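You operate a simulated robot arm through the tools that you are given. There is no shell and no other tool. Be economical: measure what you need, move in short steps, check, and stop when the job is done.

You are at the controls of a simulated two-armed robot. One attempt, no reset.

Task
On the top of the brown bench, fold the striped cloth in half, so that its two short edges meet.

The check looks at the end state, three seconds after you hand in, the way a careful person would. Anything else that was tipped, shoved, dropped, spilled or broken makes it a failure. Flat cloth is picked up by pressing the open fingertips on it (5 to 10 N) and closing them slowly along it; thin cloth reads only 2 to 8 mm in the jaws.

Robot
Two 7-joint arms with two-finger parallel grippers on one trunk, on a base that drives. Base frame: it is fixed to the floor where the robot stands at the start and does not move with it; the origin is under the middle of the robot, x ahead of it, y to its left, z up. Lengths are in mm, angles in degrees, forces in N, time in s.
The left shoulder is at the start at [70, 134, 1101], the right one opposite. Places, roughly: top of the brown bench [600, 200, 800]. Payload 1.57 kg a hand.
Tool frame (each hand has its own): the origin (TCP) lies between the finger pads and is the grasp point; the fingertips stand 30 mm ahead of it; z points along the fingers, y is the line along which they close. Largest opening 80 mm; finger width 17, thickness 12; the body of the gripper, 40 by 82 mm, starts 80 mm behind the TCP.
Orientation is that of the tool frame in the base frame, as a unit quaternion [x, y, z, w]. With the fingers straight down and closing along the base's y, the tool's x points along the base's -x, its y along +y and its z along -z.

Tools
- The arms move only by the tool jog_arm. It takes "left_targets", "right_targets" or both (then of equal length, played together; a hand with none holds still); each is a list of rows, each an object of numbers (a shift or turn left out is 0, a gripper value left out holds the last): "dx", "dy", "dz": the shift along the base's x, y, z in m; "wx", "wy", "wz": the turn, a rotation vector about the base's x, y, z in degrees; "gripper": the gripper command, from -1 (fully open) to 1 (shut), values between in proportion. In form: [{"dx": .., "dy": .., "dz": .., "wx": .., "wy": .., "wz": .., "gripper": ..}, ...]. A call has 1 to 20 rows; each row is the pose to reach, as a shift and turn from the pose commanded when the call began. Each row takes 0.2 s and may step no farther than 50 mm and 8.6 degrees from the row before; otherwise, or with a gripper value out of range, the whole call is refused. Where a pose cannot be reached the arm comes as near as it can. A force on the tool above 40 N (or 10 N above the force at the start of the call, whichever is more), or a blocked arm, ends the call early, and 0.2 s more pass. Each finger travels about 153 mm/s and halts on what it meets, pressing with about 33 N; the grip force reading is that of the motor and also rises with nothing between the fingers. The clock runs only during rows and for 0.2 s after the last one: add rows that repeat a pose to give the fingers time. It gives the time, the measured TCP pose, the force on the tool (base axes), the opening and the grip force at its end, in the units of the frame above (readings bear some noise), with the torque about the TCP (base axes, N m) and any sound that the robot's microphone picked up.
- Cameras (640 x 400 px; columns grow to the right, rows downward): "scene" is now at [128.4, 22.8, 1314.9]; the picture's right is [0.26, -0.97, 0.00], its down [-0.68, -0.18, -0.71] and it looks along [0.69, 0.19, -0.70] (base axes); focal length 214 px, centre (320, 200). "left" rides on the left gripper at [72, 7, -122] in its tool frame; the picture's right is [-0.09, 1.00, 0.00], its down [-0.84, -0.08, -0.54] and it looks along [-0.54, -0.05, 0.84] (tool axes); focal length 238 px, centre (320, 200). "right" rides on the right gripper at [72, -7, -122] in its tool frame; the picture's right is [0.09, 1.00, 0.00], its down [-0.84, 0.08, -0.54] and it looks along [-0.54, 0.05, 0.84] (tool axes); focal length 238 px, centre (320, 200). There is no depth. A picture from a camera that has moved, and an enlarged one, comes with that camera's place and axes in the base frame and with its lens.
- snapshot(camera): a new picture of that camera. The clock stands still meanwhile.
- raise_lower(by): slides the trunk up (or, below 0, down) by that many mm; the arms and the scene camera ride with it, the base frame stays. It gives what a move gives, with no picture.
- roll_base(legs): drives the robot by 1 to 6 legs, each [ahead, left, turn to the left] in mm, mm and degrees, along the robot's own axes; the way and the turn of a leg run together, so that a leg with both is an arc; at most 1500 mm and 180 degrees a leg. The arms and the cameras ride along, it lands a little off, and it stops where it bumps. It gives what a move gives.
- aim_head(pan, tilt): turns the head with the scene camera to pan (to the left, within 86 degrees either way) and tilt (down, from -29 to 69), counted from straight ahead of the robot. It gives what a move gives.
- inspect(camera, box): a new picture of the part [left, top, right, bottom] of that camera's present view, enlarged. The clock stands still meanwhile.
- job_done(): hands the job in; it is judged then, once.

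Work in short steps. Places have to be worked out from the pictures, the camera data and where the tool is seen: move nearer, look again, correct. Check each grasp and each placing, and mend what went wrong. You have 120 turns and 108 pictures in all, those below and enlarged ones among them. Open the grippers and draw the arms clear of the work before you hand the job in, unless the task says otherwise; then end with one line.

The tools are called as a command line: name --argument value ..., lists and objects as JSON in quotes. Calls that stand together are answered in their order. jog_arm: Moves the arms, as the interface text tells. Its arguments: {"type":"object","properties":{"left_targets":{"type":"array","items":{"type":"object","properties":{"dx":{"type":"number"},"dy":{"type":"number"},"dz":{"type":"number"},"wx":{"type":"number"},"wy":{"type":"number"},"wz":{"type":"number"},"gripper":{"type":"number"}}}},"right_targets":{"type":"array","items":{"type":"object","properties":{"dx":{"type":"number"},"dy":{"type":"number"},"dz":{"type":"number"},"wx":{"type":"number"},"wy":{"type":"number"},"wz":{"type":"number"},"gripper":{"type":"number"}}}}},"required":[]} The other tools are called the same way: raise_lower (by) slides the trunk up or down; roll_base (legs) drives the base; aim_head (pan, tilt) turns the head that bears the scene camera; snapshot (camera) takes a picture; inspect (camera, box) takes an enlarged picture of a part of a camera's view; job_done () hands the job in.

At the start:

```text
clock: 0.0
left_ee_pos: [364.5, 398.7, 1091.6]
left_ee_rot: [0.001, 1.0, 0.0, -0.001]
left_force: [0.6, 0.1, -0.6]
left_ft_torque: [-0.03, -0.03, 0.01]
left_grip_width: 79.8
left_grip_force: 0.0
right_ee_pos: [388.3, 33.0, 1092.4]
right_ee_rot: [-0.001, 1.0, 0.0, 0.0]
right_force: [0.4, -0.4, -0.3]
right_ft_torque: [-0.01, 0.01, -0.01]
right_grip_width: 80.0
right_grip_force: 0.1
trunk travel left (down, up): [-675.0, 265.0]
robot x, y, heading: [0.0, 3.3, -0.1]
head pan, tilt: [15.1, 44.6]
```

scene: 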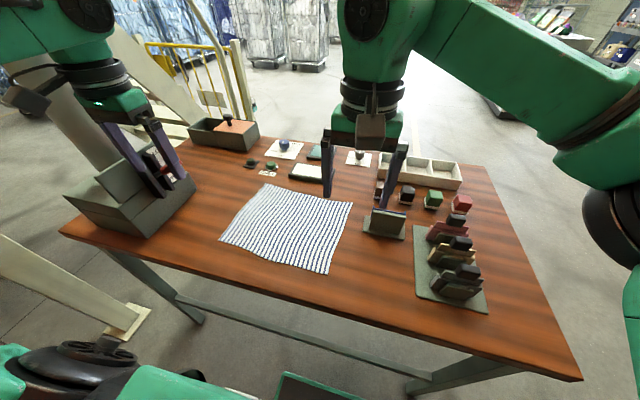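
right: 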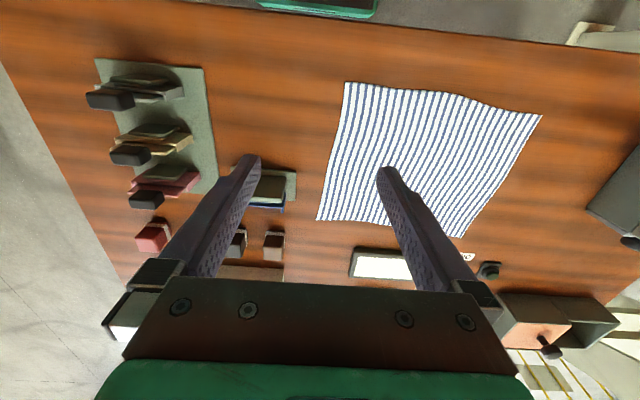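
left: 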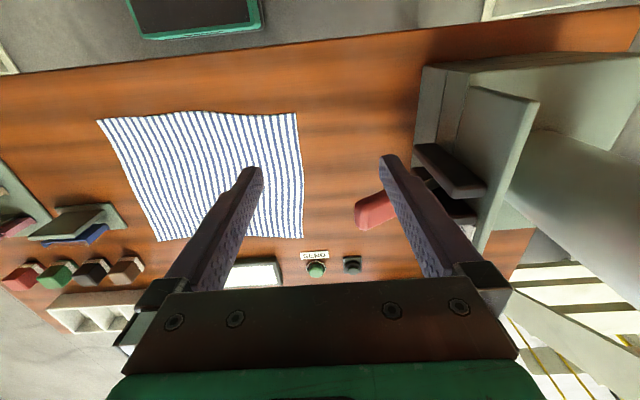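

I put the cloth corners at about (665,383), (650,54), (384,73) and (401,400), so the short edges are the left and right sides. I'll look more closely, and also look down at the gap between base and bench.

inspect --camera "scene" --box '[180, 120, 500, 320]'

aim_head --pan 0 --tilt 69

snapshot --camera "scene"

```text
2.00 times, centred on (340, 220) of scene
camera zoom: at [128.4, 22.8, 1314.9], right [0.26, -0.97, 0.0], down [-0.68, -0.18, -0.71], along [0.69, 0.19, -0.7], focal length 429 px, centre (280, 160)
```

zoom: 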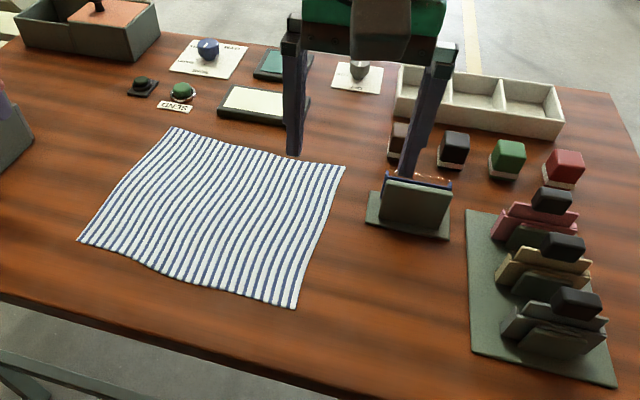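

```text
clock: 0.9
left_ee_pos: [363.4, 397.5, 1093.9]
left_ee_rot: [-0.001, 1.0, 0.001, 0.0]
left_force: [0.1, -0.3, 0.3]
left_ft_torque: [0.0, -0.01, 0.02]
left_grip_width: 80.0
left_grip_force: 0.0
right_ee_pos: [388.0, 32.0, 1092.3]
right_ee_rot: [-0.001, 1.0, 0.0, 0.0]
right_force: [-0.1, 0.1, 0.9]
right_ft_torque: [-0.09, 0.0, 0.0]
right_grip_width: 80.0
right_grip_force: 0.1
trunk travel left (down, up): [-675.0, 265.0]
robot x, y, heading: [-3.0, 4.1, 0.1]
head pan, tilt: [0.0, 68.8]
```

```text
103 pictures are left
camera scene: at [105.6, 1.6, 1285.5], right [0.0, -1.0, 0.0], down [-0.93, 0.0, -0.36], along [0.36, 0.0, -0.93], focal length 214 px, centre (320, 200)
```

scene: 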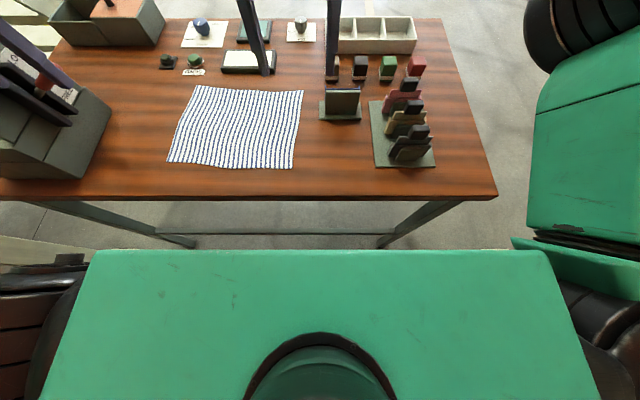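

The cloth is confirmed: its right edge is at y≈55 and its left edge at y≈387. I'll carry the right edge over to the left, with the left hand on the far corner and the right hand on the near one. First I bring the left hand inward, then drive in closer.

jog_arm --left_targets '[{"dy": -0.04}, {"dy": -0.08}, {"dy": -0.12}, {"dy": -0.16}, {"dy": -0.18}]'

roll_base --legs '[[80, 120, 0]]'

snapshot --camera "scene"

```text
clock: 2.1
left_ee_pos: [364.2, 217.8, 1093.3]
left_ee_rot: [0.001, 1.0, 0.0, 0.0]
left_force: [-0.4, -0.6, 0.5]
left_ft_torque: [0.01, 0.0, -0.01]
left_grip_width: 79.7
left_grip_force: 0.1
right_ee_pos: [388.5, 31.4, 1092.0]
right_ee_rot: [0.001, 1.0, 0.0, 0.0]
right_force: [0.6, -0.7, 0.2]
right_ft_torque: [0.02, -0.01, 0.01]
right_grip_width: 80.1
right_grip_force: 0.1
trunk travel left (down, up): [-675.0, 265.0]
robot x, y, heading: [-0.8, -1.2, 0.2]
head pan, tilt: [0.0, 68.8]
```

```text
clock: 3.4
left_ee_pos: [443.0, 337.0, 1092.3]
left_ee_rot: [0.0, 1.0, 0.0, 0.001]
left_force: [-0.7, 0.5, 0.0]
left_ft_torque: [0.01, -0.06, 0.02]
left_grip_width: 79.7
left_grip_force: 0.1
right_ee_pos: [467.1, 151.2, 1093.0]
right_ee_rot: [0.001, 1.0, 0.0, 0.002]
right_force: [0.2, -0.5, -0.5]
right_ft_torque: [0.03, -0.03, 0.0]
right_grip_width: 80.0
right_grip_force: 0.1
trunk travel left (down, up): [-675.0, 265.0]
robot x, y, heading: [78.4, 119.7, -0.1]
head pan, tilt: [0.0, 68.8]
```

```text
102 pictures are left
camera scene: at [183.8, 120.6, 1285.6], right [0.0, -1.0, 0.0], down [-0.93, 0.0, -0.36], along [0.36, 0.0, -0.93], focal length 214 px, centre (320, 200)
```

scene: 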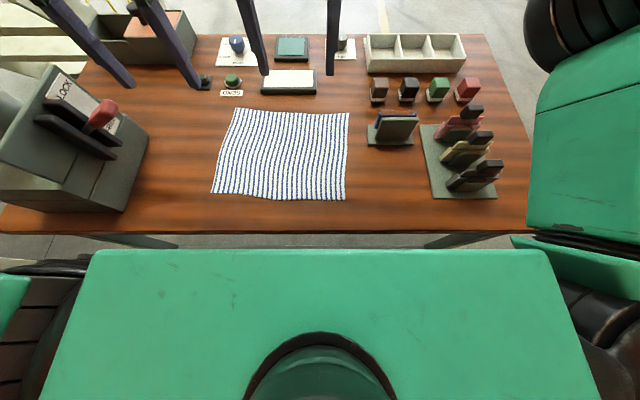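

The far right corner is near (645,45) and the near right corner near (377,58). I'll move the right hand back over the near corner. The left hand goes out first, then across to the far corner, staying high.

jog_arm --left_targets '[{"dx": 0.036}, {"dx": 0.072}, {"dx": 0.108}, {"dx": 0.144}, {"dx": 0.18}, {"dx": 0.18, "dy": -0.035}, {"dx": 0.18, "dy": -0.07}, {"dx": 0.18, "dy": -0.105}, {"dx": 0.18, "dy": -0.14}, {"dx": 0.18, "dy": -0.17}, {"dx": 0.18, "dy": -0.17}]' --right_targets '[{"dx": -0.02, "dy": -0.02}, {"dx": -0.04, "dy": -0.04}, {"dx": -0.067, "dy": -0.06}, {"dx": -0.067, "dy": -0.08}, {"dx": -0.067, "dy": -0.08}, {"dx": -0.067, "dy": -0.08}, {"dx": -0.067, "dy": -0.08}, {"dx": -0.067, "dy": -0.08}, {"dx": -0.067, "dy": -0.08}, {"dx": -0.067, "dy": -0.08}, {"dx": -0.067, "dy": -0.08}]'

aim_head --pan 0 --tilt 50

snapshot --camera "scene"

snapshot --camera "left"

snapshot --camera "right"

```text
clock: 5.8
left_ee_pos: [570.6, 244.4, 1064.2]
left_ee_rot: [0.001, 1.0, -0.002, 0.001]
left_force: [-0.5, 0.4, -0.8]
left_ft_torque: [-0.01, -0.01, 0.0]
left_grip_width: 80.1
left_grip_force: 0.0
left hand out of reach, approached as far as the arm can: row 5, 6, 7, 8, 9, 10, 11
right_ee_pos: [401.0, 73.0, 1093.6]
right_ee_rot: [0.001, 1.0, 0.0, 0.0]
right_force: [0.3, 0.3, 0.7]
right_ft_torque: [0.02, 0.01, 0.01]
right_grip_width: 80.0
right_grip_force: 0.0
trunk travel left (down, up): [-675.0, 265.0]
robot x, y, heading: [78.2, 122.9, 0.1]
head pan, tilt: [0.0, 68.8]
```

```text
clock: 6.7
left_ee_pos: [570.5, 246.0, 1065.4]
left_ee_rot: [0.001, 1.0, 0.0, 0.001]
left_force: [-0.4, 0.8, 0.5]
left_ft_torque: [-0.01, 0.01, -0.02]
left_grip_width: 79.9
left_grip_force: 0.0
right_ee_pos: [401.0, 72.5, 1092.0]
right_ee_rot: [0.001, 1.0, 0.0, 0.0]
right_force: [-0.9, 0.4, 0.1]
right_ft_torque: [0.0, -0.03, 0.01]
right_grip_width: 80.1
right_grip_force: 0.1
trunk travel left (down, up): [-675.0, 265.0]
robot x, y, heading: [78.5, 117.6, -0.1]
head pan, tilt: [0.0, 50.0]
```

```text
101 pictures are left
camera scene: at [206.0, 122.1, 1307.4], right [0.0, -1.0, 0.0], down [-0.77, 0.0, -0.64], along [0.64, 0.0, -0.77], focal length 214 px, centre (320, 200)
```

scene: 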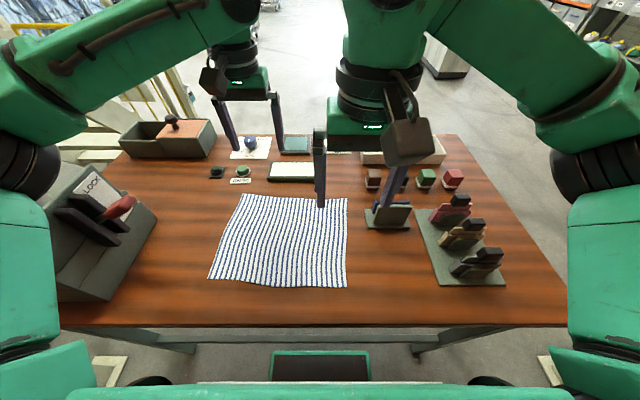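

```text
100 pictures are left
camera left: at [499.3, 251.9, 1188.0], right [0.09, 1.0, 0.0], down [0.84, -0.08, 0.54], along [0.54, -0.05, -0.84], focal length 238 px, centre (320, 200)
```

left: 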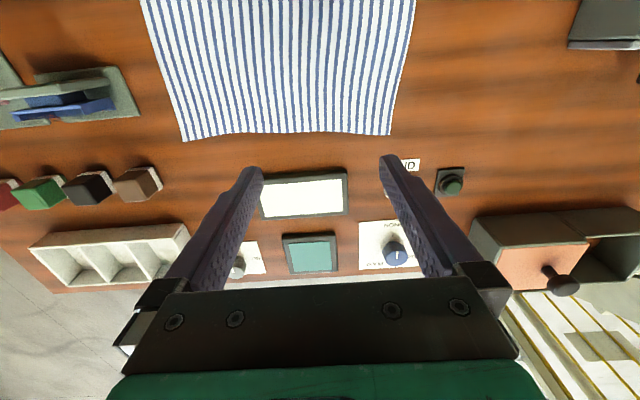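

```text
99 pictures are left
camera right: at [328.6, 66.3, 1216.4], right [-0.09, 1.0, 0.0], down [0.84, 0.08, 0.54], along [0.54, 0.05, -0.84], focal length 238 px, centre (320, 200)
```

right: 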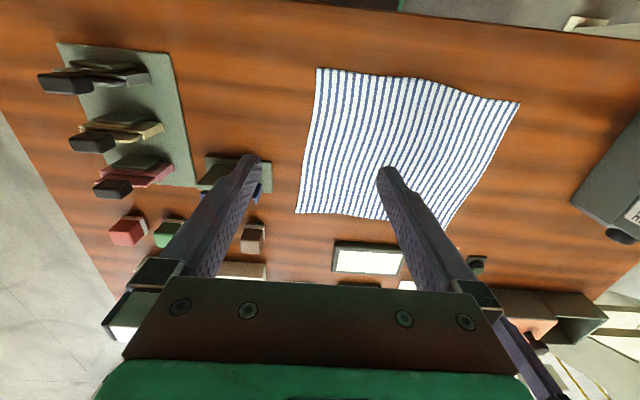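

At this height the left arm runs out of reach, and lower should allow more. I'll bring the left hand down to see how far it gets.

jog_arm --left_targets '[{"dz": -0.03}, {"dz": -0.06}, {"dz": -0.09}, {"dz": -0.12}, {"dz": -0.14}, {"dz": -0.14}]'

```text
clock: 8.1
left_ee_pos: [571.1, 243.4, 923.8]
left_ee_rot: [0.001, 1.0, 0.001, 0.0]
left_force: [0.0, 0.1, -0.3]
left_ft_torque: [0.01, 0.05, -0.01]
left_grip_width: 80.1
left_grip_force: 0.2
right_ee_pos: [400.2, 73.6, 1093.0]
right_ee_rot: [0.0, 1.0, 0.001, 0.001]
right_force: [-0.1, 1.1, 0.7]
right_ft_torque: [-0.02, -0.01, 0.0]
right_grip_width: 79.8
right_grip_force: 0.1
trunk travel left (down, up): [-675.0, 265.0]
robot x, y, heading: [79.4, 116.8, -0.1]
head pan, tilt: [0.0, 50.0]
```

The offset runs from the clipped pose. Now I bring the left hand over toward the far right corner, with tips near z=894 and well clear of the small items.

jog_arm --left_targets '[{"dx": 0.02, "dy": -0.03}, {"dx": 0.04, "dy": -0.06}, {"dx": 0.05, "dy": -0.09}, {"dx": 0.05, "dy": -0.12}, {"dx": 0.05, "dy": -0.15}, {"dx": 0.05, "dy": -0.175}, {"dx": 0.05, "dy": -0.175}]'

snapshot --camera "scene"

snapshot --camera "left"

```text
clock: 9.7
left_ee_pos: [532.7, 195.1, 940.2]
left_ee_rot: [0.002, 1.0, -0.001, 0.001]
left_force: [-0.6, 0.0, 0.7]
left_ft_torque: [0.01, 0.01, 0.02]
left_grip_width: 80.0
left_grip_force: 0.1
left hand out of reach, approached as far as the arm can: row 1, 2, 3, 4, 5, 6, 7
right_ee_pos: [400.0, 72.3, 1093.1]
right_ee_rot: [0.001, 1.0, 0.0, 0.0]
right_force: [0.5, -0.6, 0.3]
right_ft_torque: [-0.01, 0.01, -0.01]
right_grip_width: 80.0
right_grip_force: 0.0
trunk travel left (down, up): [-675.0, 265.0]
robot x, y, heading: [79.3, 118.5, -0.2]
head pan, tilt: [0.0, 50.0]
```

```text
98 pictures are left
camera scene: at [205.9, 122.0, 1307.5], right [0.0, -1.0, 0.0], down [-0.77, 0.0, -0.64], along [0.64, 0.0, -0.77], focal length 214 px, centre (320, 200)
```

scene: 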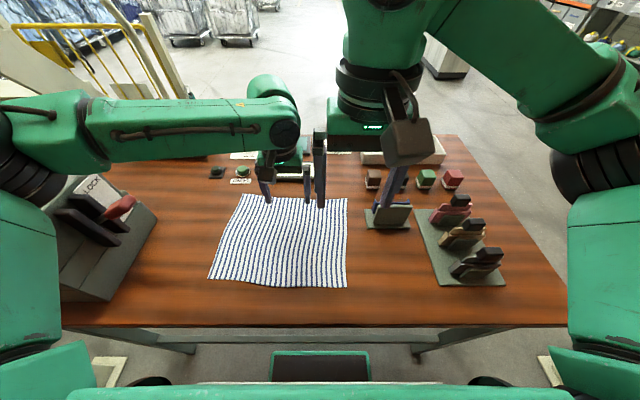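

```text
97 pictures are left
camera left: at [461.7, 202.1, 1064.3], right [0.09, 1.0, 0.0], down [0.84, -0.08, 0.54], along [0.54, -0.05, -0.84], focal length 238 px, centre (320, 200)
```

left: 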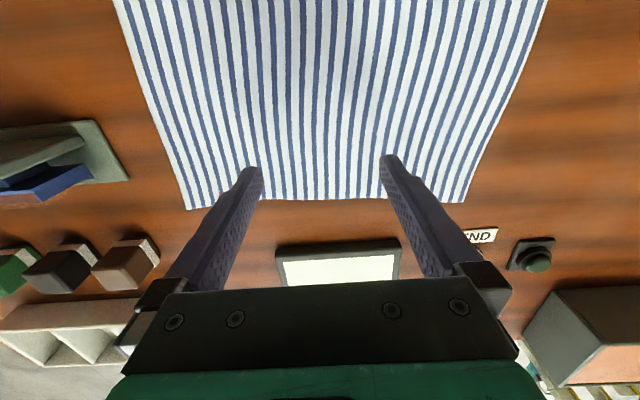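

The left hand stops well short of its nominal reach, so I suspect a wrist yaw limit. I'll turn the left gripper clockwise and retry the move.

jog_arm --left_targets '[{"wz": -8}, {"wz": -16}, {"wz": -24}, {"wz": -32}, {"wz": -40}, {"wz": -45}, {"wz": -45, "dx": 0.03, "dy": -0.03}, {"wz": -45, "dx": 0.06, "dy": -0.06}, {"wz": -45, "dx": 0.09, "dy": -0.09}, {"wz": -45, "dx": 0.09, "dy": -0.125}, {"wz": -45, "dx": 0.09, "dy": -0.125}]'

```text
clock: 12.1
left_ee_pos: [536.5, 195.7, 948.9]
left_ee_rot: [0.383, 0.924, -0.001, 0.0]
left_force: [0.7, -0.3, -0.4]
left_ft_torque: [0.0, -0.04, 0.02]
left_grip_width: 80.1
left_grip_force: 0.1
left hand out of reach, approached as far as the arm can: row 7, 8, 9, 10, 11
right_ee_pos: [402.2, 72.8, 1094.1]
right_ee_rot: [0.001, 1.0, 0.001, 0.0]
right_force: [0.8, -0.6, -0.1]
right_ft_torque: [0.01, -0.01, 0.01]
right_grip_width: 79.7
right_grip_force: 0.2
trunk travel left (down, up): [-675.0, 265.0]
robot x, y, heading: [82.6, 123.0, 0.1]
head pan, tilt: [0.0, 50.0]
```

Yaw isn't the cause. I'll probe pure forward motion at this y to separate a reach limit from interference with the right arm.

jog_arm --left_targets '[{"dz": -0.03}, {"dz": -0.05}, {"dz": -0.05, "dx": 0.03}, {"dz": -0.05, "dx": 0.06}, {"dz": -0.05, "dx": 0.09}, {"dz": -0.05, "dx": 0.09}]'

snapshot --camera "scene"

```text
clock: 13.4
left_ee_pos: [573.3, 237.8, 911.7]
left_ee_rot: [0.384, 0.923, 0.0, 0.001]
left_force: [0.7, -0.2, -0.5]
left_ft_torque: [0.01, -0.04, -0.01]
left_grip_width: 80.0
left_grip_force: 0.2
left hand out of reach, approached as far as the arm can: row 2, 3, 4, 5, 6
right_ee_pos: [401.7, 72.4, 1092.6]
right_ee_rot: [0.0, 1.0, -0.001, 0.0]
right_force: [-0.5, 0.4, 0.7]
right_ft_torque: [0.02, -0.01, 0.01]
right_grip_width: 79.9
right_grip_force: 0.0
trunk travel left (down, up): [-675.0, 265.0]
robot x, y, heading: [77.1, 119.4, -0.3]
head pan, tilt: [0.0, 50.0]
```

```text
96 pictures are left
camera scene: at [206.0, 122.0, 1307.4], right [0.0, -1.0, 0.0], down [-0.77, 0.0, -0.64], along [0.64, 0.0, -0.77], focal length 214 px, centre (320, 200)
```

scene: 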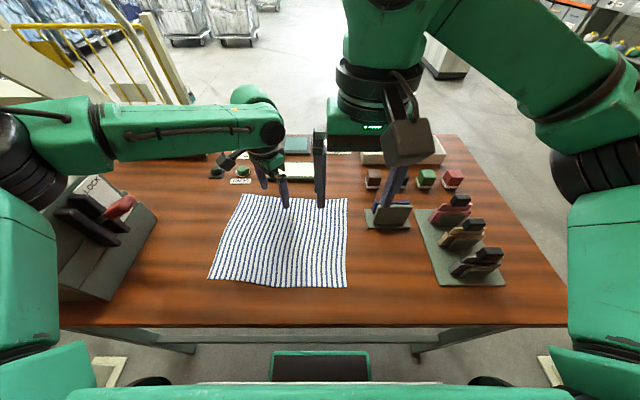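

Even a straight descent fails here, so the arm is sitting in a poor posture near a joint limit. I'll pull the left hand back nearer the body, undo the yaw, and move the right hand aside. Then I'll try going across first and forward second.

jog_arm --left_targets '[{"dx": -0.02, "dz": 0.03, "wz": 8}, {"dx": -0.05, "dz": 0.06, "wz": 16}, {"dx": -0.08, "dz": 0.09, "wz": 24}, {"dx": -0.11, "dz": 0.12, "wz": 32}, {"dx": -0.14, "dz": 0.15, "wz": 40}, {"dx": -0.14, "dz": 0.18, "wz": 45}, {"dx": -0.14, "dz": 0.18, "wz": 45}]' --right_targets '[{"dy": -0.03}, {"dy": -0.06}, {"dy": -0.09}, {"dy": -0.12}, {"dy": -0.15}, {"dy": -0.18}, {"dy": -0.18}]'

jog_arm --left_targets '[{"dy": -0.03}, {"dy": -0.06}, {"dy": -0.09}, {"dy": -0.12}, {"dy": -0.15}, {"dy": -0.17}, {"dy": -0.17}]'

snapshot --camera "scene"

```text
clock: 15.1
left_ee_pos: [433.5, 238.6, 1090.8]
left_ee_rot: [0.0, 1.0, 0.0, -0.001]
left_force: [-0.8, -0.7, -0.7]
left_ft_torque: [-0.03, 0.01, 0.01]
left_grip_width: 80.0
left_grip_force: 0.0
right_ee_pos: [400.3, -107.2, 1092.4]
right_ee_rot: [0.001, 1.0, 0.0, -0.001]
right_force: [0.1, 0.4, 0.5]
right_ft_torque: [0.0, 0.02, -0.02]
right_grip_width: 80.1
right_grip_force: 0.1
trunk travel left (down, up): [-675.0, 265.0]
robot x, y, heading: [81.4, 117.8, -0.2]
head pan, tilt: [0.0, 50.0]
```

```text
clock: 16.6
left_ee_pos: [427.6, 158.1, 1075.2]
left_ee_rot: [0.0, 1.0, 0.0, 0.0]
left_force: [-0.4, 0.2, 0.8]
left_ft_torque: [0.02, 0.01, 0.0]
left_grip_width: 80.1
left_grip_force: 0.1
left hand out of reach, approached as far as the arm can: row 3, 4, 5, 6, 7
right_ee_pos: [399.4, -107.7, 1092.6]
right_ee_rot: [0.001, 1.0, 0.0, 0.0]
right_force: [0.3, -0.5, 0.3]
right_ft_torque: [-0.02, -0.02, 0.01]
right_grip_width: 79.9
right_grip_force: 0.1
trunk travel left (down, up): [-675.0, 265.0]
robot x, y, heading: [80.5, 117.8, -0.0]
head pan, tilt: [0.0, 50.0]
```

```text
95 pictures are left
camera scene: at [205.9, 121.9, 1307.4], right [0.0, -1.0, 0.0], down [-0.77, 0.0, -0.64], along [0.64, 0.0, -0.77], focal length 214 px, centre (320, 200)
```

scene: 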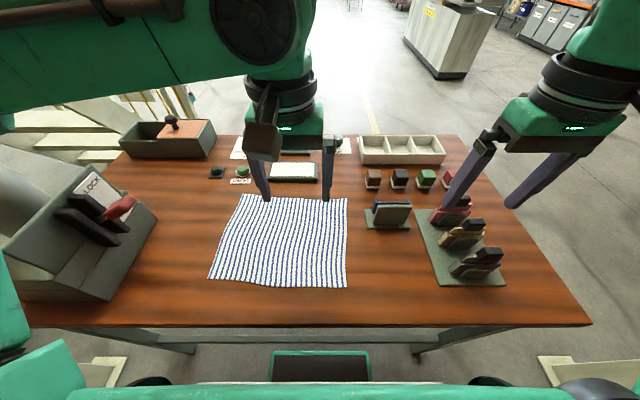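

Reaching across the body is limited, so the two hands should take the edge with the robot turned. If it faces about 40° left, the right hand reaches the far left corner and the left hand the near left corner, each on its own side. I'll then carry the left edge over to the right. The base stands only about 145 mm high and the bench crossbar is near z≈270, so it should pass under. I turn first.

roll_base --legs '[[0, 0, 40]]'

snapshot --camera "scene"

```text
clock: 18.9
left_ee_pos: [324.7, 372.3, 1075.4]
left_ee_rot: [-0.338, 0.941, 0.0, 0.0]
left_force: [0.4, -0.1, 0.6]
left_ft_torque: [-0.01, 0.02, 0.01]
left_grip_width: 80.2
left_grip_force: 0.0
right_ee_pos: [472.3, 147.9, 1092.7]
right_ee_rot: [-0.339, 0.941, 0.0, 0.0]
right_force: [-0.1, 0.1, -0.2]
right_ft_torque: [-0.01, -0.01, 0.03]
right_grip_width: 79.9
right_grip_force: 0.0
trunk travel left (down, up): [-675.0, 265.0]
robot x, y, heading: [78.4, 122.2, 39.8]
head pan, tilt: [0.0, 50.0]
```

```text
94 pictures are left
camera scene: at [177.0, 203.1, 1307.4], right [0.64, -0.77, 0.0], down [-0.59, -0.49, -0.64], along [0.5, 0.41, -0.77], focal length 214 px, centre (320, 200)
```

scene: 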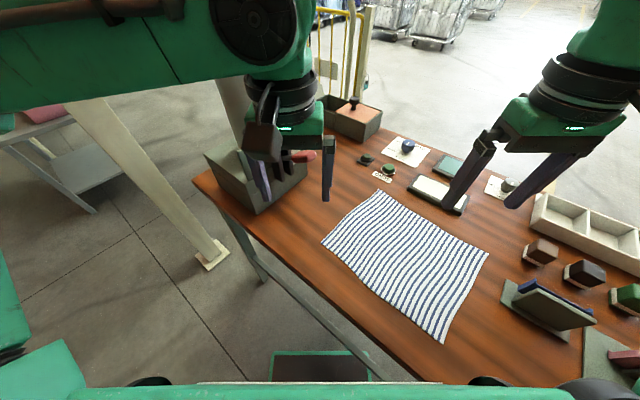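

The turn was clean, and the crossbar passes over the base. Now I move up toward (130,180).

roll_base --legs '[[77, 12, 0]]'

jog_arm --right_targets '[{"dx": 0.02, "dy": 0.025, "dz": -0.02}, {"dx": 0.04, "dy": 0.05, "dz": -0.04}, {"dx": 0.06, "dy": 0.075, "dz": -0.06}, {"dx": 0.08, "dy": 0.1, "dz": -0.08}, {"dx": 0.1, "dy": 0.125, "dz": -0.1}, {"dx": 0.11, "dy": 0.15, "dz": -0.12}, {"dx": 0.11, "dy": 0.15, "dz": -0.14}, {"dx": 0.11, "dy": 0.15, "dz": -0.14}]'

snapshot --camera "scene"

snapshot --camera "right"

```text
clock: 19.9
left_ee_pos: [374.7, 428.7, 1075.7]
left_ee_rot: [-0.339, 0.941, 0.0, 0.001]
left_force: [0.5, -0.6, 0.0]
left_ft_torque: [0.03, -0.01, 0.0]
left_grip_width: 79.9
left_grip_force: 0.1
right_ee_pos: [522.1, 206.0, 1093.7]
right_ee_rot: [-0.338, 0.941, 0.001, 0.001]
right_force: [0.0, 0.4, 0.2]
right_ft_torque: [-0.02, 0.01, -0.03]
right_grip_width: 80.0
right_grip_force: 0.1
trunk travel left (down, up): [-675.0, 265.0]
robot x, y, heading: [127.0, 181.1, 39.9]
head pan, tilt: [0.0, 50.0]
```

```text
clock: 21.8
left_ee_pos: [376.3, 429.8, 1075.1]
left_ee_rot: [-0.339, 0.941, 0.0, -0.001]
left_force: [0.1, 0.2, -0.5]
left_ft_torque: [-0.01, 0.0, 0.0]
left_grip_width: 80.2
left_grip_force: 0.0
right_ee_pos: [633.5, 357.1, 952.0]
right_ee_rot: [-0.339, 0.941, -0.001, 0.0]
right_force: [0.7, 0.5, 1.3]
right_ft_torque: [0.0, -0.02, -0.01]
right_grip_width: 80.0
right_grip_force: 0.1
trunk travel left (down, up): [-675.0, 265.0]
robot x, y, heading: [134.2, 181.2, 39.5]
head pan, tilt: [0.0, 50.0]
```

```text
93 pictures are left
camera scene: at [228.7, 261.7, 1307.4], right [0.64, -0.77, 0.0], down [-0.59, -0.49, -0.64], along [0.5, 0.41, -0.77], focal length 214 px, centre (320, 200)
```

scene: 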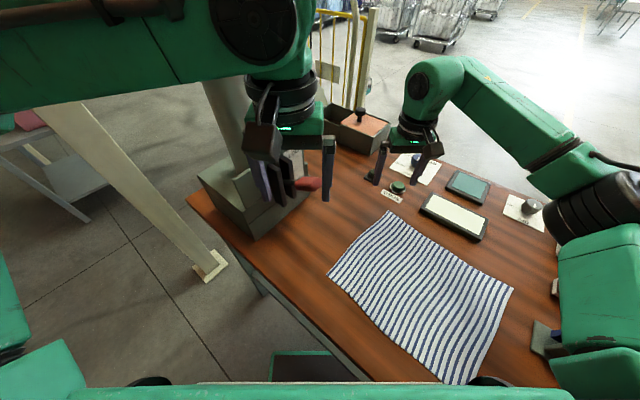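

```text
92 pictures are left
camera right: at [582.5, 306.1, 1075.4], right [-0.71, 0.71, 0.0], down [0.6, 0.59, 0.54], along [0.38, 0.38, -0.84], focal length 238 px, centre (320, 200)
```

right: 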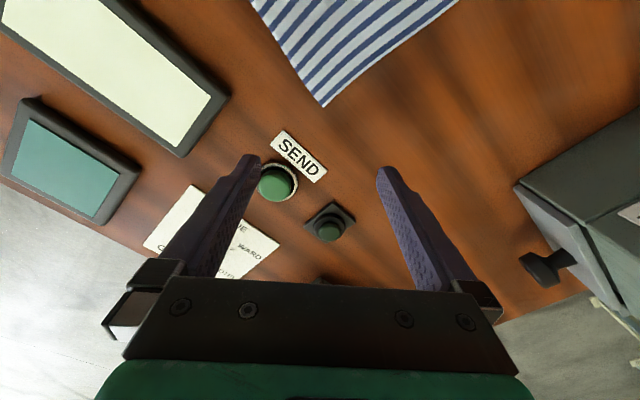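

The camera rays from different views agree if the bench top is at z≈840, not 800. Corners then come out at A(617,342), B(602,42), C(354,65) and D(375,369). I'll turn both grippers to close along y and line the TCPs up about 35 mm inside the left edge, still high.

jog_arm --right_targets '[{"dx": -0.01, "dy": -0.01, "wz": -8}, {"dx": -0.02, "dy": -0.02, "wz": -16}, {"dx": -0.03, "dy": -0.03, "wz": -24}, {"dx": -0.038, "dy": -0.048, "wz": -32}, {"dx": -0.038, "dy": -0.048, "wz": -39.6}, {"dx": -0.038, "dy": -0.048, "wz": -39.6}]' --left_targets '[{"dx": 0.005, "dy": -0.02, "wz": -8}, {"dx": 0.01, "dy": -0.04, "wz": -16, "dz": -0.03}, {"dx": 0.015, "dy": -0.06, "wz": -24, "dz": -0.06}, {"dx": 0.02, "dy": -0.08, "wz": -32, "dz": -0.09}, {"dx": 0.021, "dy": -0.098, "wz": -39.6, "dz": -0.12}, {"dx": 0.021, "dy": -0.098, "wz": -39.6, "dz": -0.12}]'

snapshot --camera "scene"

snapshot --camera "right"

snapshot --camera "left"

```text
clock: 23.1
left_ee_pos: [343.7, 374.8, 1009.7]
left_ee_rot: [-0.026, 1.0, -0.001, 0.004]
left_force: [-0.5, 0.3, 0.0]
left_ft_torque: [-0.01, -0.01, -0.03]
left_grip_width: 79.9
left_grip_force: 0.0
left hand out of reach, approached as far as the arm can: row 1, 2, 3, 4, 5, 6
right_ee_pos: [596.8, 309.4, 952.5]
right_ee_rot: [0.001, 1.0, 0.0, 0.0]
right_force: [0.0, 0.1, 0.3]
right_ft_torque: [-0.02, 0.0, 0.0]
right_grip_width: 79.6
right_grip_force: 0.0
trunk travel left (down, up): [-675.0, 265.0]
robot x, y, heading: [130.0, 178.6, 39.4]
head pan, tilt: [0.0, 50.0]
```

```text
91 pictures are left
camera scene: at [228.7, 261.4, 1307.5], right [0.64, -0.77, 0.0], down [-0.59, -0.49, -0.64], along [0.5, 0.41, -0.77], focal length 214 px, centre (320, 200)
```

scene: 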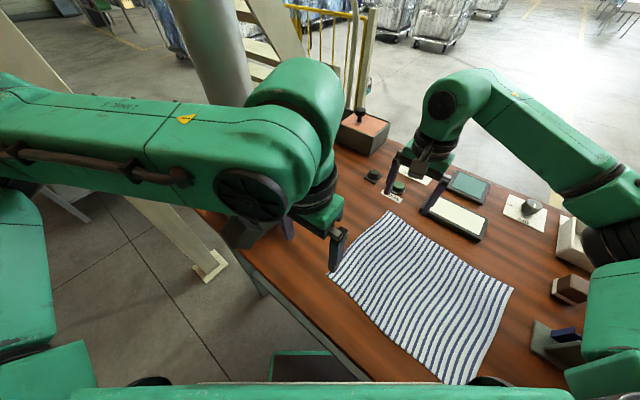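

```text
90 pictures are left
camera right: at [523.2, 302.6, 1075.8], right [-0.09, 1.0, 0.0], down [0.84, 0.08, 0.54], along [0.54, 0.05, -0.84], focal length 238 px, centre (320, 200)
```

right: 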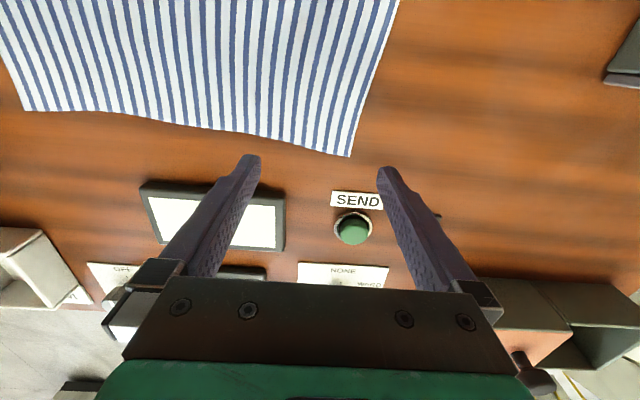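

```text
89 pictures are left
camera left: at [271.4, 378.2, 1133.8], right [0.04, 1.0, 0.0], down [0.84, -0.03, 0.55], along [0.55, -0.03, -0.84], focal length 238 px, centre (320, 200)
```

left: 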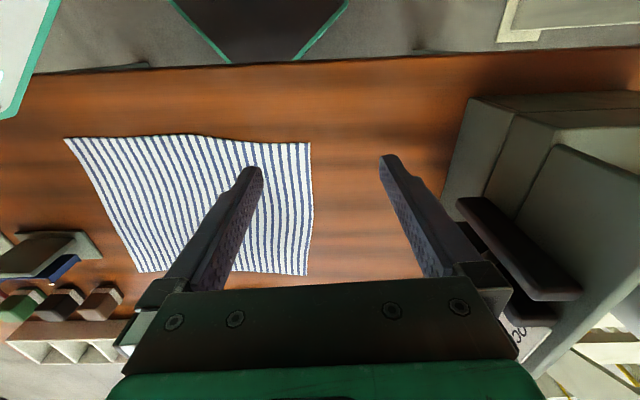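

The right corner checks out at (616,343). The left hand again can't cross over at this heading. Turning back about 14° should put both within their own zones, so I raise the right hand first and then turn.

jog_arm --right_targets '[{"dx": -0.02, "dz": 0.04}, {"dx": -0.04, "dz": 0.08}, {"dx": -0.04, "dz": 0.08}]'

roll_base --legs '[[0, 0, -14]]'

```text
clock: 23.9
left_ee_pos: [344.3, 374.5, 1010.3]
left_ee_rot: [-0.026, 1.0, -0.002, 0.003]
left_force: [-0.5, 0.5, -0.8]
left_ft_torque: [0.02, 0.01, 0.01]
left_grip_width: 80.1
left_grip_force: 0.0
right_ee_pos: [555.8, 308.1, 1033.7]
right_ee_rot: [0.0, 1.0, 0.0, 0.0]
right_force: [-0.6, -0.7, -0.5]
right_ft_torque: [-0.01, 0.0, 0.03]
right_grip_width: 79.8
right_grip_force: 0.2
trunk travel left (down, up): [-675.0, 265.0]
robot x, y, heading: [131.2, 181.1, 39.5]
head pan, tilt: [0.0, 50.0]
```

```text
clock: 25.2
left_ee_pos: [384.5, 318.5, 1010.2]
left_ee_rot: [0.096, 0.995, -0.003, 0.004]
left_force: [0.2, -0.7, -0.7]
left_ft_torque: [0.02, -0.01, -0.01]
left_grip_width: 80.0
left_grip_force: 0.1
right_ee_pos: [574.9, 203.5, 1033.3]
right_ee_rot: [0.121, 0.993, 0.0, 0.0]
right_force: [0.5, -0.4, 0.3]
right_ft_torque: [0.03, -0.03, 0.01]
right_grip_width: 79.8
right_grip_force: 0.1
trunk travel left (down, up): [-675.0, 265.0]
robot x, y, heading: [133.4, 175.6, 25.4]
head pan, tilt: [0.0, 50.0]
```

Now I re-square both grippers and bring them over their grasp points at TCP z≈930.

jog_arm --right_targets '[{"dx": 0.005, "dy": 0.025, "dz": 0, "wz": 7}, {"dx": 0.01, "dy": 0.05, "dz": 0, "wz": 13.9}, {"dx": 0.015, "dy": 0.075, "dz": -0.03, "wz": 13.9}, {"dx": 0.022, "dy": 0.106, "dz": -0.06, "wz": 13.9}, {"dx": 0.022, "dy": 0.106, "dz": -0.1, "wz": 13.9}, {"dx": 0.022, "dy": 0.106, "dz": -0.1, "wz": 13.9}]' --left_targets '[{"dx": 0.003, "dy": 0.003, "wz": 5.5}, {"dx": 0.006, "dy": 0.006, "wz": 11}, {"dx": 0.01, "dy": 0.01, "dz": -0.03, "wz": 11}, {"dx": 0.012, "dy": 0.0135, "dz": -0.06, "wz": 11}, {"dx": 0.012, "dy": 0.0135, "dz": -0.08, "wz": 11}, {"dx": 0.012, "dy": 0.0135, "dz": -0.08, "wz": 11}]'

snapshot --camera "scene"

snapshot --camera "left"

snapshot --camera "right"

```text
clock: 26.6
left_ee_pos: [395.8, 332.2, 930.6]
left_ee_rot: [0.0, 1.0, -0.003, 0.004]
left_force: [0.1, 0.3, 0.0]
left_ft_torque: [0.01, 0.01, 0.02]
left_grip_width: 80.0
left_grip_force: 0.0
right_ee_pos: [596.0, 308.0, 933.7]
right_ee_rot: [-0.001, 1.0, 0.0, 0.0]
right_force: [-1.0, 0.0, 1.0]
right_ft_torque: [0.01, -0.01, 0.01]
right_grip_width: 79.6
right_grip_force: 0.0
trunk travel left (down, up): [-675.0, 265.0]
robot x, y, heading: [131.3, 176.7, 25.9]
head pan, tilt: [0.0, 50.0]
```

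```text
88 pictures are left
camera scene: at [245.0, 235.8, 1307.5], right [0.43, -0.9, 0.0], down [-0.69, -0.33, -0.64], along [0.58, 0.28, -0.77], focal length 214 px, centre (320, 200)
```

scene: 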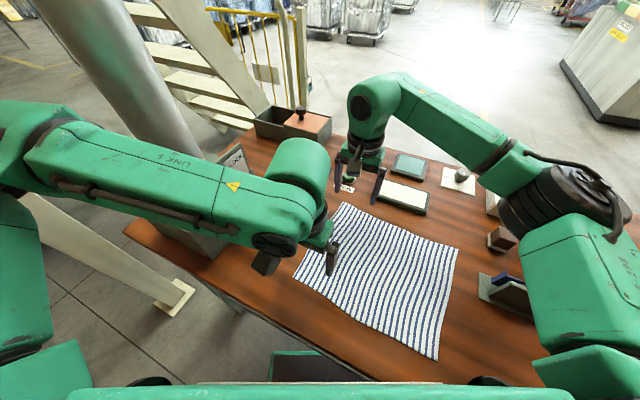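

```text
87 pictures are left
camera left: at [323.7, 338.7, 1053.2], right [0.09, 1.0, 0.0], down [0.83, -0.07, 0.55], along [0.55, -0.05, -0.84], focal length 238 px, centre (320, 200)
```

left: 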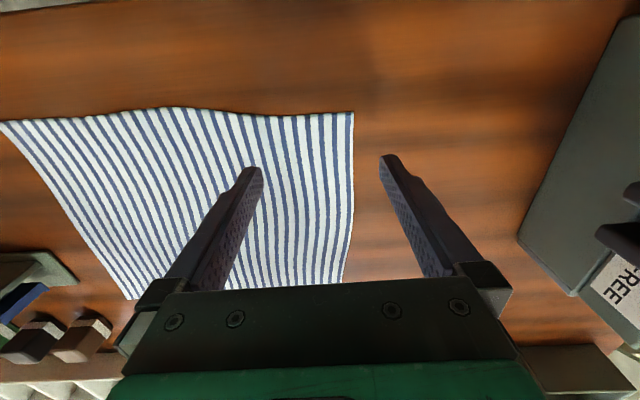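

```text
86 pictures are left
camera right: at [523.0, 301.4, 1056.5], right [-0.09, 1.0, 0.0], down [0.84, 0.08, 0.54], along [0.54, 0.05, -0.84], focal length 238 px, centre (320, 200)
```

right: 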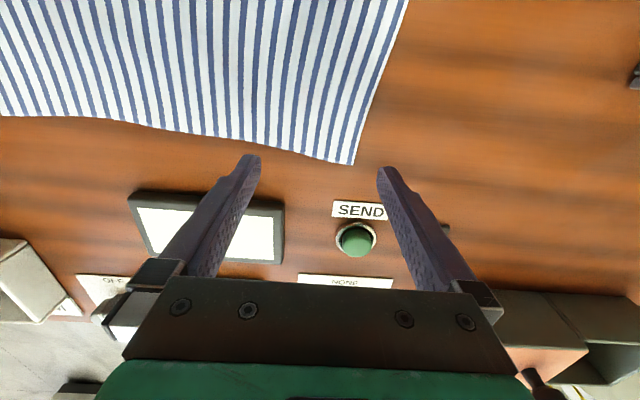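

Both hands sit over the corners, with the left edge at y≈362 near and ≈346 far. I set a 36 mm opening and go down to just above the cloth.

jog_arm --right_targets '[{"dy": 0.004, "dz": -0.015, "gripper": 0.1}, {"dy": 0.004, "dz": -0.03, "gripper": 0.1}, {"dy": 0.004, "dz": -0.045, "gripper": 0.1}, {"dy": 0.004, "dz": -0.053, "gripper": 0.1}, {"dy": 0.004, "dz": -0.053, "gripper": 0.1}]' --left_targets '[{"dz": -0.015, "gripper": 0.1}, {"dz": -0.03, "gripper": 0.1}, {"dz": -0.045, "gripper": 0.1}, {"dz": -0.05, "gripper": 0.1}, {"dz": -0.05, "gripper": 0.1}]'

snapshot --camera "left"

snapshot --camera "right"

```text
clock: 27.8
left_ee_pos: [392.3, 336.9, 883.7]
left_ee_rot: [-0.001, 1.0, -0.002, 0.005]
left_force: [-0.1, -0.5, 0.1]
left_ft_torque: [0.02, -0.03, 0.01]
left_grip_width: 36.0
left_grip_force: 0.1
left hand out of reach, approached as far as the arm can: row 3, 4, 5
right_ee_pos: [596.4, 313.6, 881.8]
right_ee_rot: [0.0, 1.0, 0.001, 0.001]
right_force: [1.8, -0.6, 10.2]
right_ft_torque: [-0.19, -0.01, 0.01]
right_grip_width: 36.1
right_grip_force: 0.1
trunk travel left (down, up): [-675.0, 265.0]
robot x, y, heading: [132.1, 178.6, 25.7]
head pan, tilt: [0.0, 50.0]
```

```text
85 pictures are left
camera left: at [320.3, 344.3, 1006.5], right [0.09, 1.0, 0.0], down [0.83, -0.07, 0.55], along [0.55, -0.05, -0.84], focal length 238 px, centre (320, 200)
```

left: 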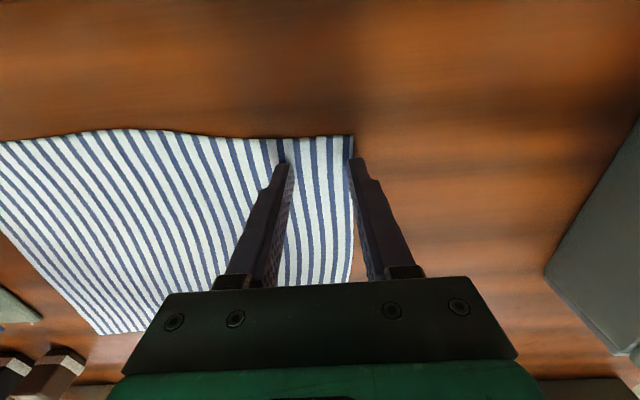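

```text
84 pictures are left
camera right: at [522.7, 305.7, 1004.5], right [-0.09, 1.0, 0.0], down [0.84, 0.08, 0.54], along [0.54, 0.05, -0.84], focal length 238 px, centre (320, 200)
```

right: 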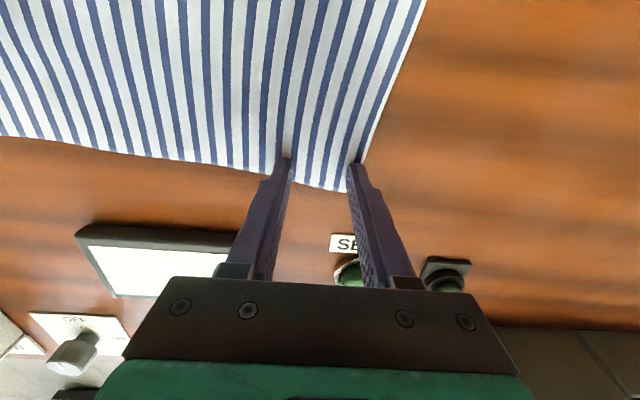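

The right fingertips touch at TCP z≈882, so the cloth is at about z=851. The left hand is at its cross-body limit and about 5 mm too far out. I'll lift both, shift the base 30 mm toward −y, and re-approach.

jog_arm --right_targets '[{"dz": 0.02}, {"dz": 0.04}, {"dz": 0.05}, {"dz": 0.05}]' --left_targets '[{"dz": 0.02}, {"dz": 0.04}, {"dz": 0.05}, {"dz": 0.05}]'

roll_base --legs '[[-15, -31, 0]]'

```text
clock: 28.8
left_ee_pos: [392.9, 336.8, 934.3]
left_ee_rot: [0.0, 1.0, -0.003, 0.004]
left_force: [0.3, 0.2, 0.1]
left_ft_torque: [0.0, -0.05, -0.04]
left_grip_width: 36.2
left_grip_force: 0.0
right_ee_pos: [596.2, 312.9, 929.2]
right_ee_rot: [0.0, 1.0, 0.0, 0.0]
right_force: [-0.6, -0.2, 0.4]
right_ft_torque: [-0.01, 0.0, -0.01]
right_grip_width: 36.1
right_grip_force: 0.0
trunk travel left (down, up): [-675.0, 265.0]
robot x, y, heading: [127.2, 181.1, 25.7]
head pan, tilt: [0.0, 50.0]
```

```text
clock: 29.6
left_ee_pos: [393.6, 306.8, 932.9]
left_ee_rot: [-0.001, 1.0, -0.004, 0.003]
left_force: [-0.2, 0.2, 0.1]
left_ft_torque: [-0.02, -0.01, -0.01]
left_grip_width: 36.0
left_grip_force: 0.0
right_ee_pos: [597.3, 280.9, 930.3]
right_ee_rot: [0.0, 1.0, -0.002, 0.0]
right_force: [-0.6, -0.4, -0.1]
right_ft_torque: [0.0, 0.01, 0.03]
right_grip_width: 36.1
right_grip_force: 0.1
trunk travel left (down, up): [-675.0, 265.0]
robot x, y, heading: [136.9, 142.8, 25.7]
head pan, tilt: [0.0, 50.0]
```

Now I bring them back over the grasp points and down to just above contact.

jog_arm --right_targets '[{"dy": 0.016}, {"dy": 0.031, "dz": -0.015}, {"dy": 0.031, "dz": -0.03}, {"dy": 0.031, "dz": -0.043}, {"dy": 0.031, "dz": -0.043}]' --left_targets '[{"dx": 0.004, "dy": 0.012}, {"dx": 0.004, "dy": 0.024, "dz": -0.015}, {"dx": 0.004, "dy": 0.024, "dz": -0.03}, {"dx": 0.004, "dy": 0.024, "dz": -0.045}, {"dx": 0.004, "dy": 0.024, "dz": -0.045}]'

inspect --camera "left" --box '[200, 80, 440, 230]'

inspect --camera "right" --box '[200, 80, 440, 230]'

```text
clock: 30.8
left_ee_pos: [397.5, 327.6, 888.0]
left_ee_rot: [-0.001, 1.0, -0.002, 0.003]
left_force: [0.0, -0.9, -0.4]
left_ft_torque: [0.03, -0.04, 0.0]
left_grip_width: 36.1
left_grip_force: 0.1
right_ee_pos: [596.6, 309.3, 886.6]
right_ee_rot: [0.0, 1.0, 0.001, 0.001]
right_force: [-0.4, -0.4, -0.7]
right_ft_torque: [0.03, 0.0, 0.0]
right_grip_width: 35.8
right_grip_force: 0.1
trunk travel left (down, up): [-675.0, 265.0]
robot x, y, heading: [132.4, 147.5, 25.4]
head pan, tilt: [0.0, 50.0]
```

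```text
2.67 times, centred on (320, 155) of left
camera zoom: at [325.0, 334.6, 1011.3], right [0.09, 1.0, 0.0], down [0.83, -0.07, 0.55], along [0.55, -0.05, -0.84], focal length 636 px, centre (320, 320)
```

zoom: 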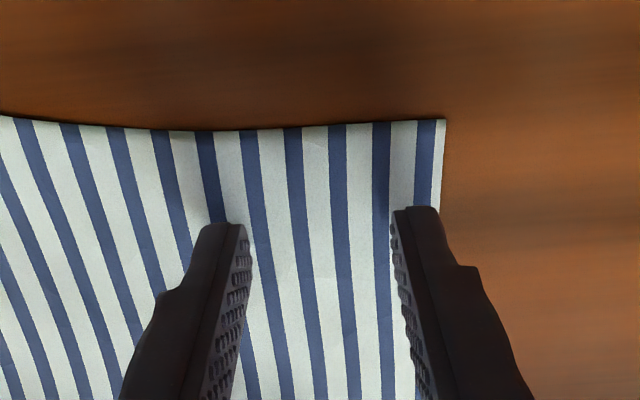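

```text
2.67 times, centred on (320, 155) of right
camera zoom: at [523.0, 302.9, 1010.1], right [-0.09, 1.0, 0.0], down [0.84, 0.08, 0.54], along [0.54, 0.05, -0.84], focal length 636 px, centre (320, 320)
```

zoom: 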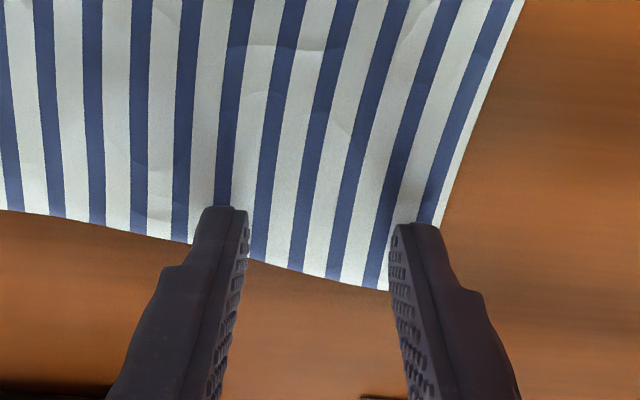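

The left fingers sit neatly just inside the edge; the right should come back 10 mm from the far edge. I'll do that and press down gently to contact.

jog_arm --right_targets '[{"dx": -0.005}, {"dx": -0.01}, {"dx": -0.01, "dz": -0.002}, {"dx": -0.01, "dz": -0.004}, {"dx": -0.01, "dz": -0.004}]' --left_targets '[{"dz": 0}, {"dz": -0.002}, {"dz": -0.004}, {"dz": -0.006}, {"dz": -0.006}]'

```text
clock: 32.0
left_ee_pos: [397.2, 327.7, 882.5]
left_ee_rot: [-0.002, 1.0, -0.002, 0.003]
left_force: [-0.5, -0.4, -0.4]
left_ft_torque: [0.01, 0.01, 0.01]
left_grip_width: 36.2
left_grip_force: 0.0
right_ee_pos: [585.8, 309.9, 882.8]
right_ee_rot: [0.0, 1.0, 0.0, 0.0]
right_force: [-0.2, 0.4, -0.6]
right_ft_torque: [0.0, -0.01, 0.02]
right_grip_width: 36.0
right_grip_force: 0.0
trunk travel left (down, up): [-675.0, 265.0]
robot x, y, heading: [132.3, 146.0, 25.7]
head pan, tilt: [0.0, 50.0]
```

No contact yet, so I go a few millimetres further.

jog_arm --right_targets '[{"dz": -0.001}, {"dz": -0.002}, {"dz": -0.002}]' --left_targets '[{"dz": -0.001}, {"dz": -0.002}, {"dz": -0.002}]'

```text
clock: 32.8
left_ee_pos: [397.2, 328.2, 882.0]
left_ee_rot: [-0.002, 1.0, -0.002, 0.004]
left_force: [0.5, 1.8, 11.6]
left_ft_torque: [0.33, 0.1, 0.01]
left_grip_width: 36.3
left_grip_force: 0.6
right_ee_pos: [585.2, 308.7, 881.2]
right_ee_rot: [0.0, 1.0, 0.001, 0.001]
right_force: [0.5, 0.7, 0.9]
right_ft_torque: [-0.01, 0.0, 0.01]
right_grip_width: 36.0
right_grip_force: 0.0
trunk travel left (down, up): [-675.0, 265.0]
robot x, y, heading: [130.9, 145.8, 25.7]
head pan, tilt: [0.0, 50.0]
```

The left is at 11.6 N and the right barely touches. I trim both.

jog_arm --right_targets '[{"dz": -0.0007}, {"dz": -0.0014}, {"dz": -0.0014}]' --left_targets '[{"dz": 0.0002}, {"dz": 0.0004}, {"dz": 0.0004}]'

```text
clock: 33.6
left_ee_pos: [395.6, 327.3, 882.1]
left_ee_rot: [-0.002, 1.0, -0.001, 0.002]
left_force: [0.6, 0.3, 3.4]
left_ft_torque: [0.12, -0.04, -0.04]
left_grip_width: 36.5
left_grip_force: 0.1
right_ee_pos: [587.1, 308.9, 881.1]
right_ee_rot: [0.0, 1.0, 0.001, 0.002]
right_force: [4.0, 0.2, 17.6]
right_ft_torque: [-0.29, -0.13, 0.07]
right_grip_width: 35.9
right_grip_force: 0.0
trunk travel left (down, up): [-675.0, 265.0]
robot x, y, heading: [135.3, 145.7, 25.5]
head pan, tilt: [0.0, 50.0]
```

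The contact is stiff, roughly 20 N/mm. I trim the right up 0.5 mm and the left down 0.2 mm, then close both slowly along the cloth.

jog_arm --right_targets '[{"dz": -0.0005, "gripper": 0.1}, {"dz": -0.0005, "gripper": 0.1}, {"dz": -0.0005, "gripper": 0.17}, {"dz": -0.0005, "gripper": 0.24}, {"dz": -0.0005, "gripper": 0.31}, {"dz": -0.0005, "gripper": 0.38}, {"dz": -0.0005, "gripper": 0.45}, {"dz": -0.0005, "gripper": 0.52}, {"dz": -0.0005, "gripper": 0.59}, {"dz": -0.0005, "gripper": 0.66}, {"dz": -0.0005, "gripper": 0.73}, {"dz": -0.0005, "gripper": 0.8}, {"dz": -0.0005, "gripper": 0.87}, {"dz": -0.0005, "gripper": 0.94}, {"dz": -0.0005, "gripper": 1}, {"dz": -0.0005, "gripper": 1}, {"dz": -0.0005, "gripper": 1}]' --left_targets '[{"dz": -0.0002, "gripper": 0.1}, {"dz": -0.0002, "gripper": 0.1}, {"dz": -0.0002, "gripper": 0.17}, {"dz": -0.0002, "gripper": 0.24}, {"dz": -0.0002, "gripper": 0.31}, {"dz": -0.0002, "gripper": 0.38}, {"dz": -0.0002, "gripper": 0.45}, {"dz": -0.0002, "gripper": 0.52}, {"dz": -0.0002, "gripper": 0.59}, {"dz": -0.0002, "gripper": 0.66}, {"dz": -0.0002, "gripper": 0.73}, {"dz": -0.0002, "gripper": 0.8}, {"dz": -0.0002, "gripper": 0.87}, {"dz": -0.0002, "gripper": 0.94}, {"dz": -0.0002, "gripper": 1}, {"dz": -0.0002, "gripper": 1}, {"dz": -0.0002, "gripper": 1}]'

inspect --camera "left" --box '[200, 80, 440, 230]'

inspect --camera "right" --box '[200, 80, 440, 230]'

```text
clock: 37.2
left_ee_pos: [394.4, 326.1, 882.3]
left_ee_rot: [-0.002, 1.0, -0.002, 0.005]
left_force: [-0.3, -0.2, -0.7]
left_ft_torque: [0.0, -0.01, 0.01]
left_grip_width: 2.3
left_grip_force: 24.3
right_ee_pos: [583.6, 310.2, 881.4]
right_ee_rot: [-0.002, 1.0, 0.001, 0.001]
right_force: [0.2, 1.9, 26.3]
right_ft_torque: [0.01, 0.06, 0.01]
right_grip_width: 2.1
right_grip_force: 24.1
trunk travel left (down, up): [-675.0, 265.0]
robot x, y, heading: [133.3, 148.9, 25.6]
head pan, tilt: [0.0, 50.0]
```

```text
2.67 times, centred on (320, 155) of left
camera zoom: at [322.0, 333.9, 1004.7], right [0.09, 1.0, 0.0], down [0.83, -0.07, 0.55], along [0.55, -0.05, -0.83], focal length 636 px, centre (320, 320)
```

zoom: 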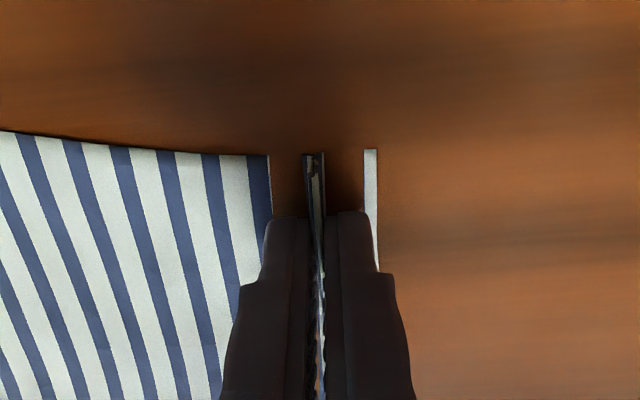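

```text
2.67 times, centred on (320, 155) of right
camera zoom: at [510.4, 302.4, 1004.2], right [-0.09, 1.0, 0.0], down [0.83, 0.08, 0.55], along [0.54, 0.05, -0.84], focal length 636 px, centre (320, 320)
```

zoom: 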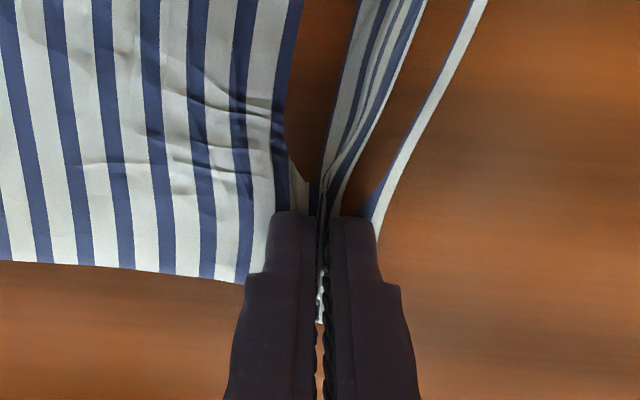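

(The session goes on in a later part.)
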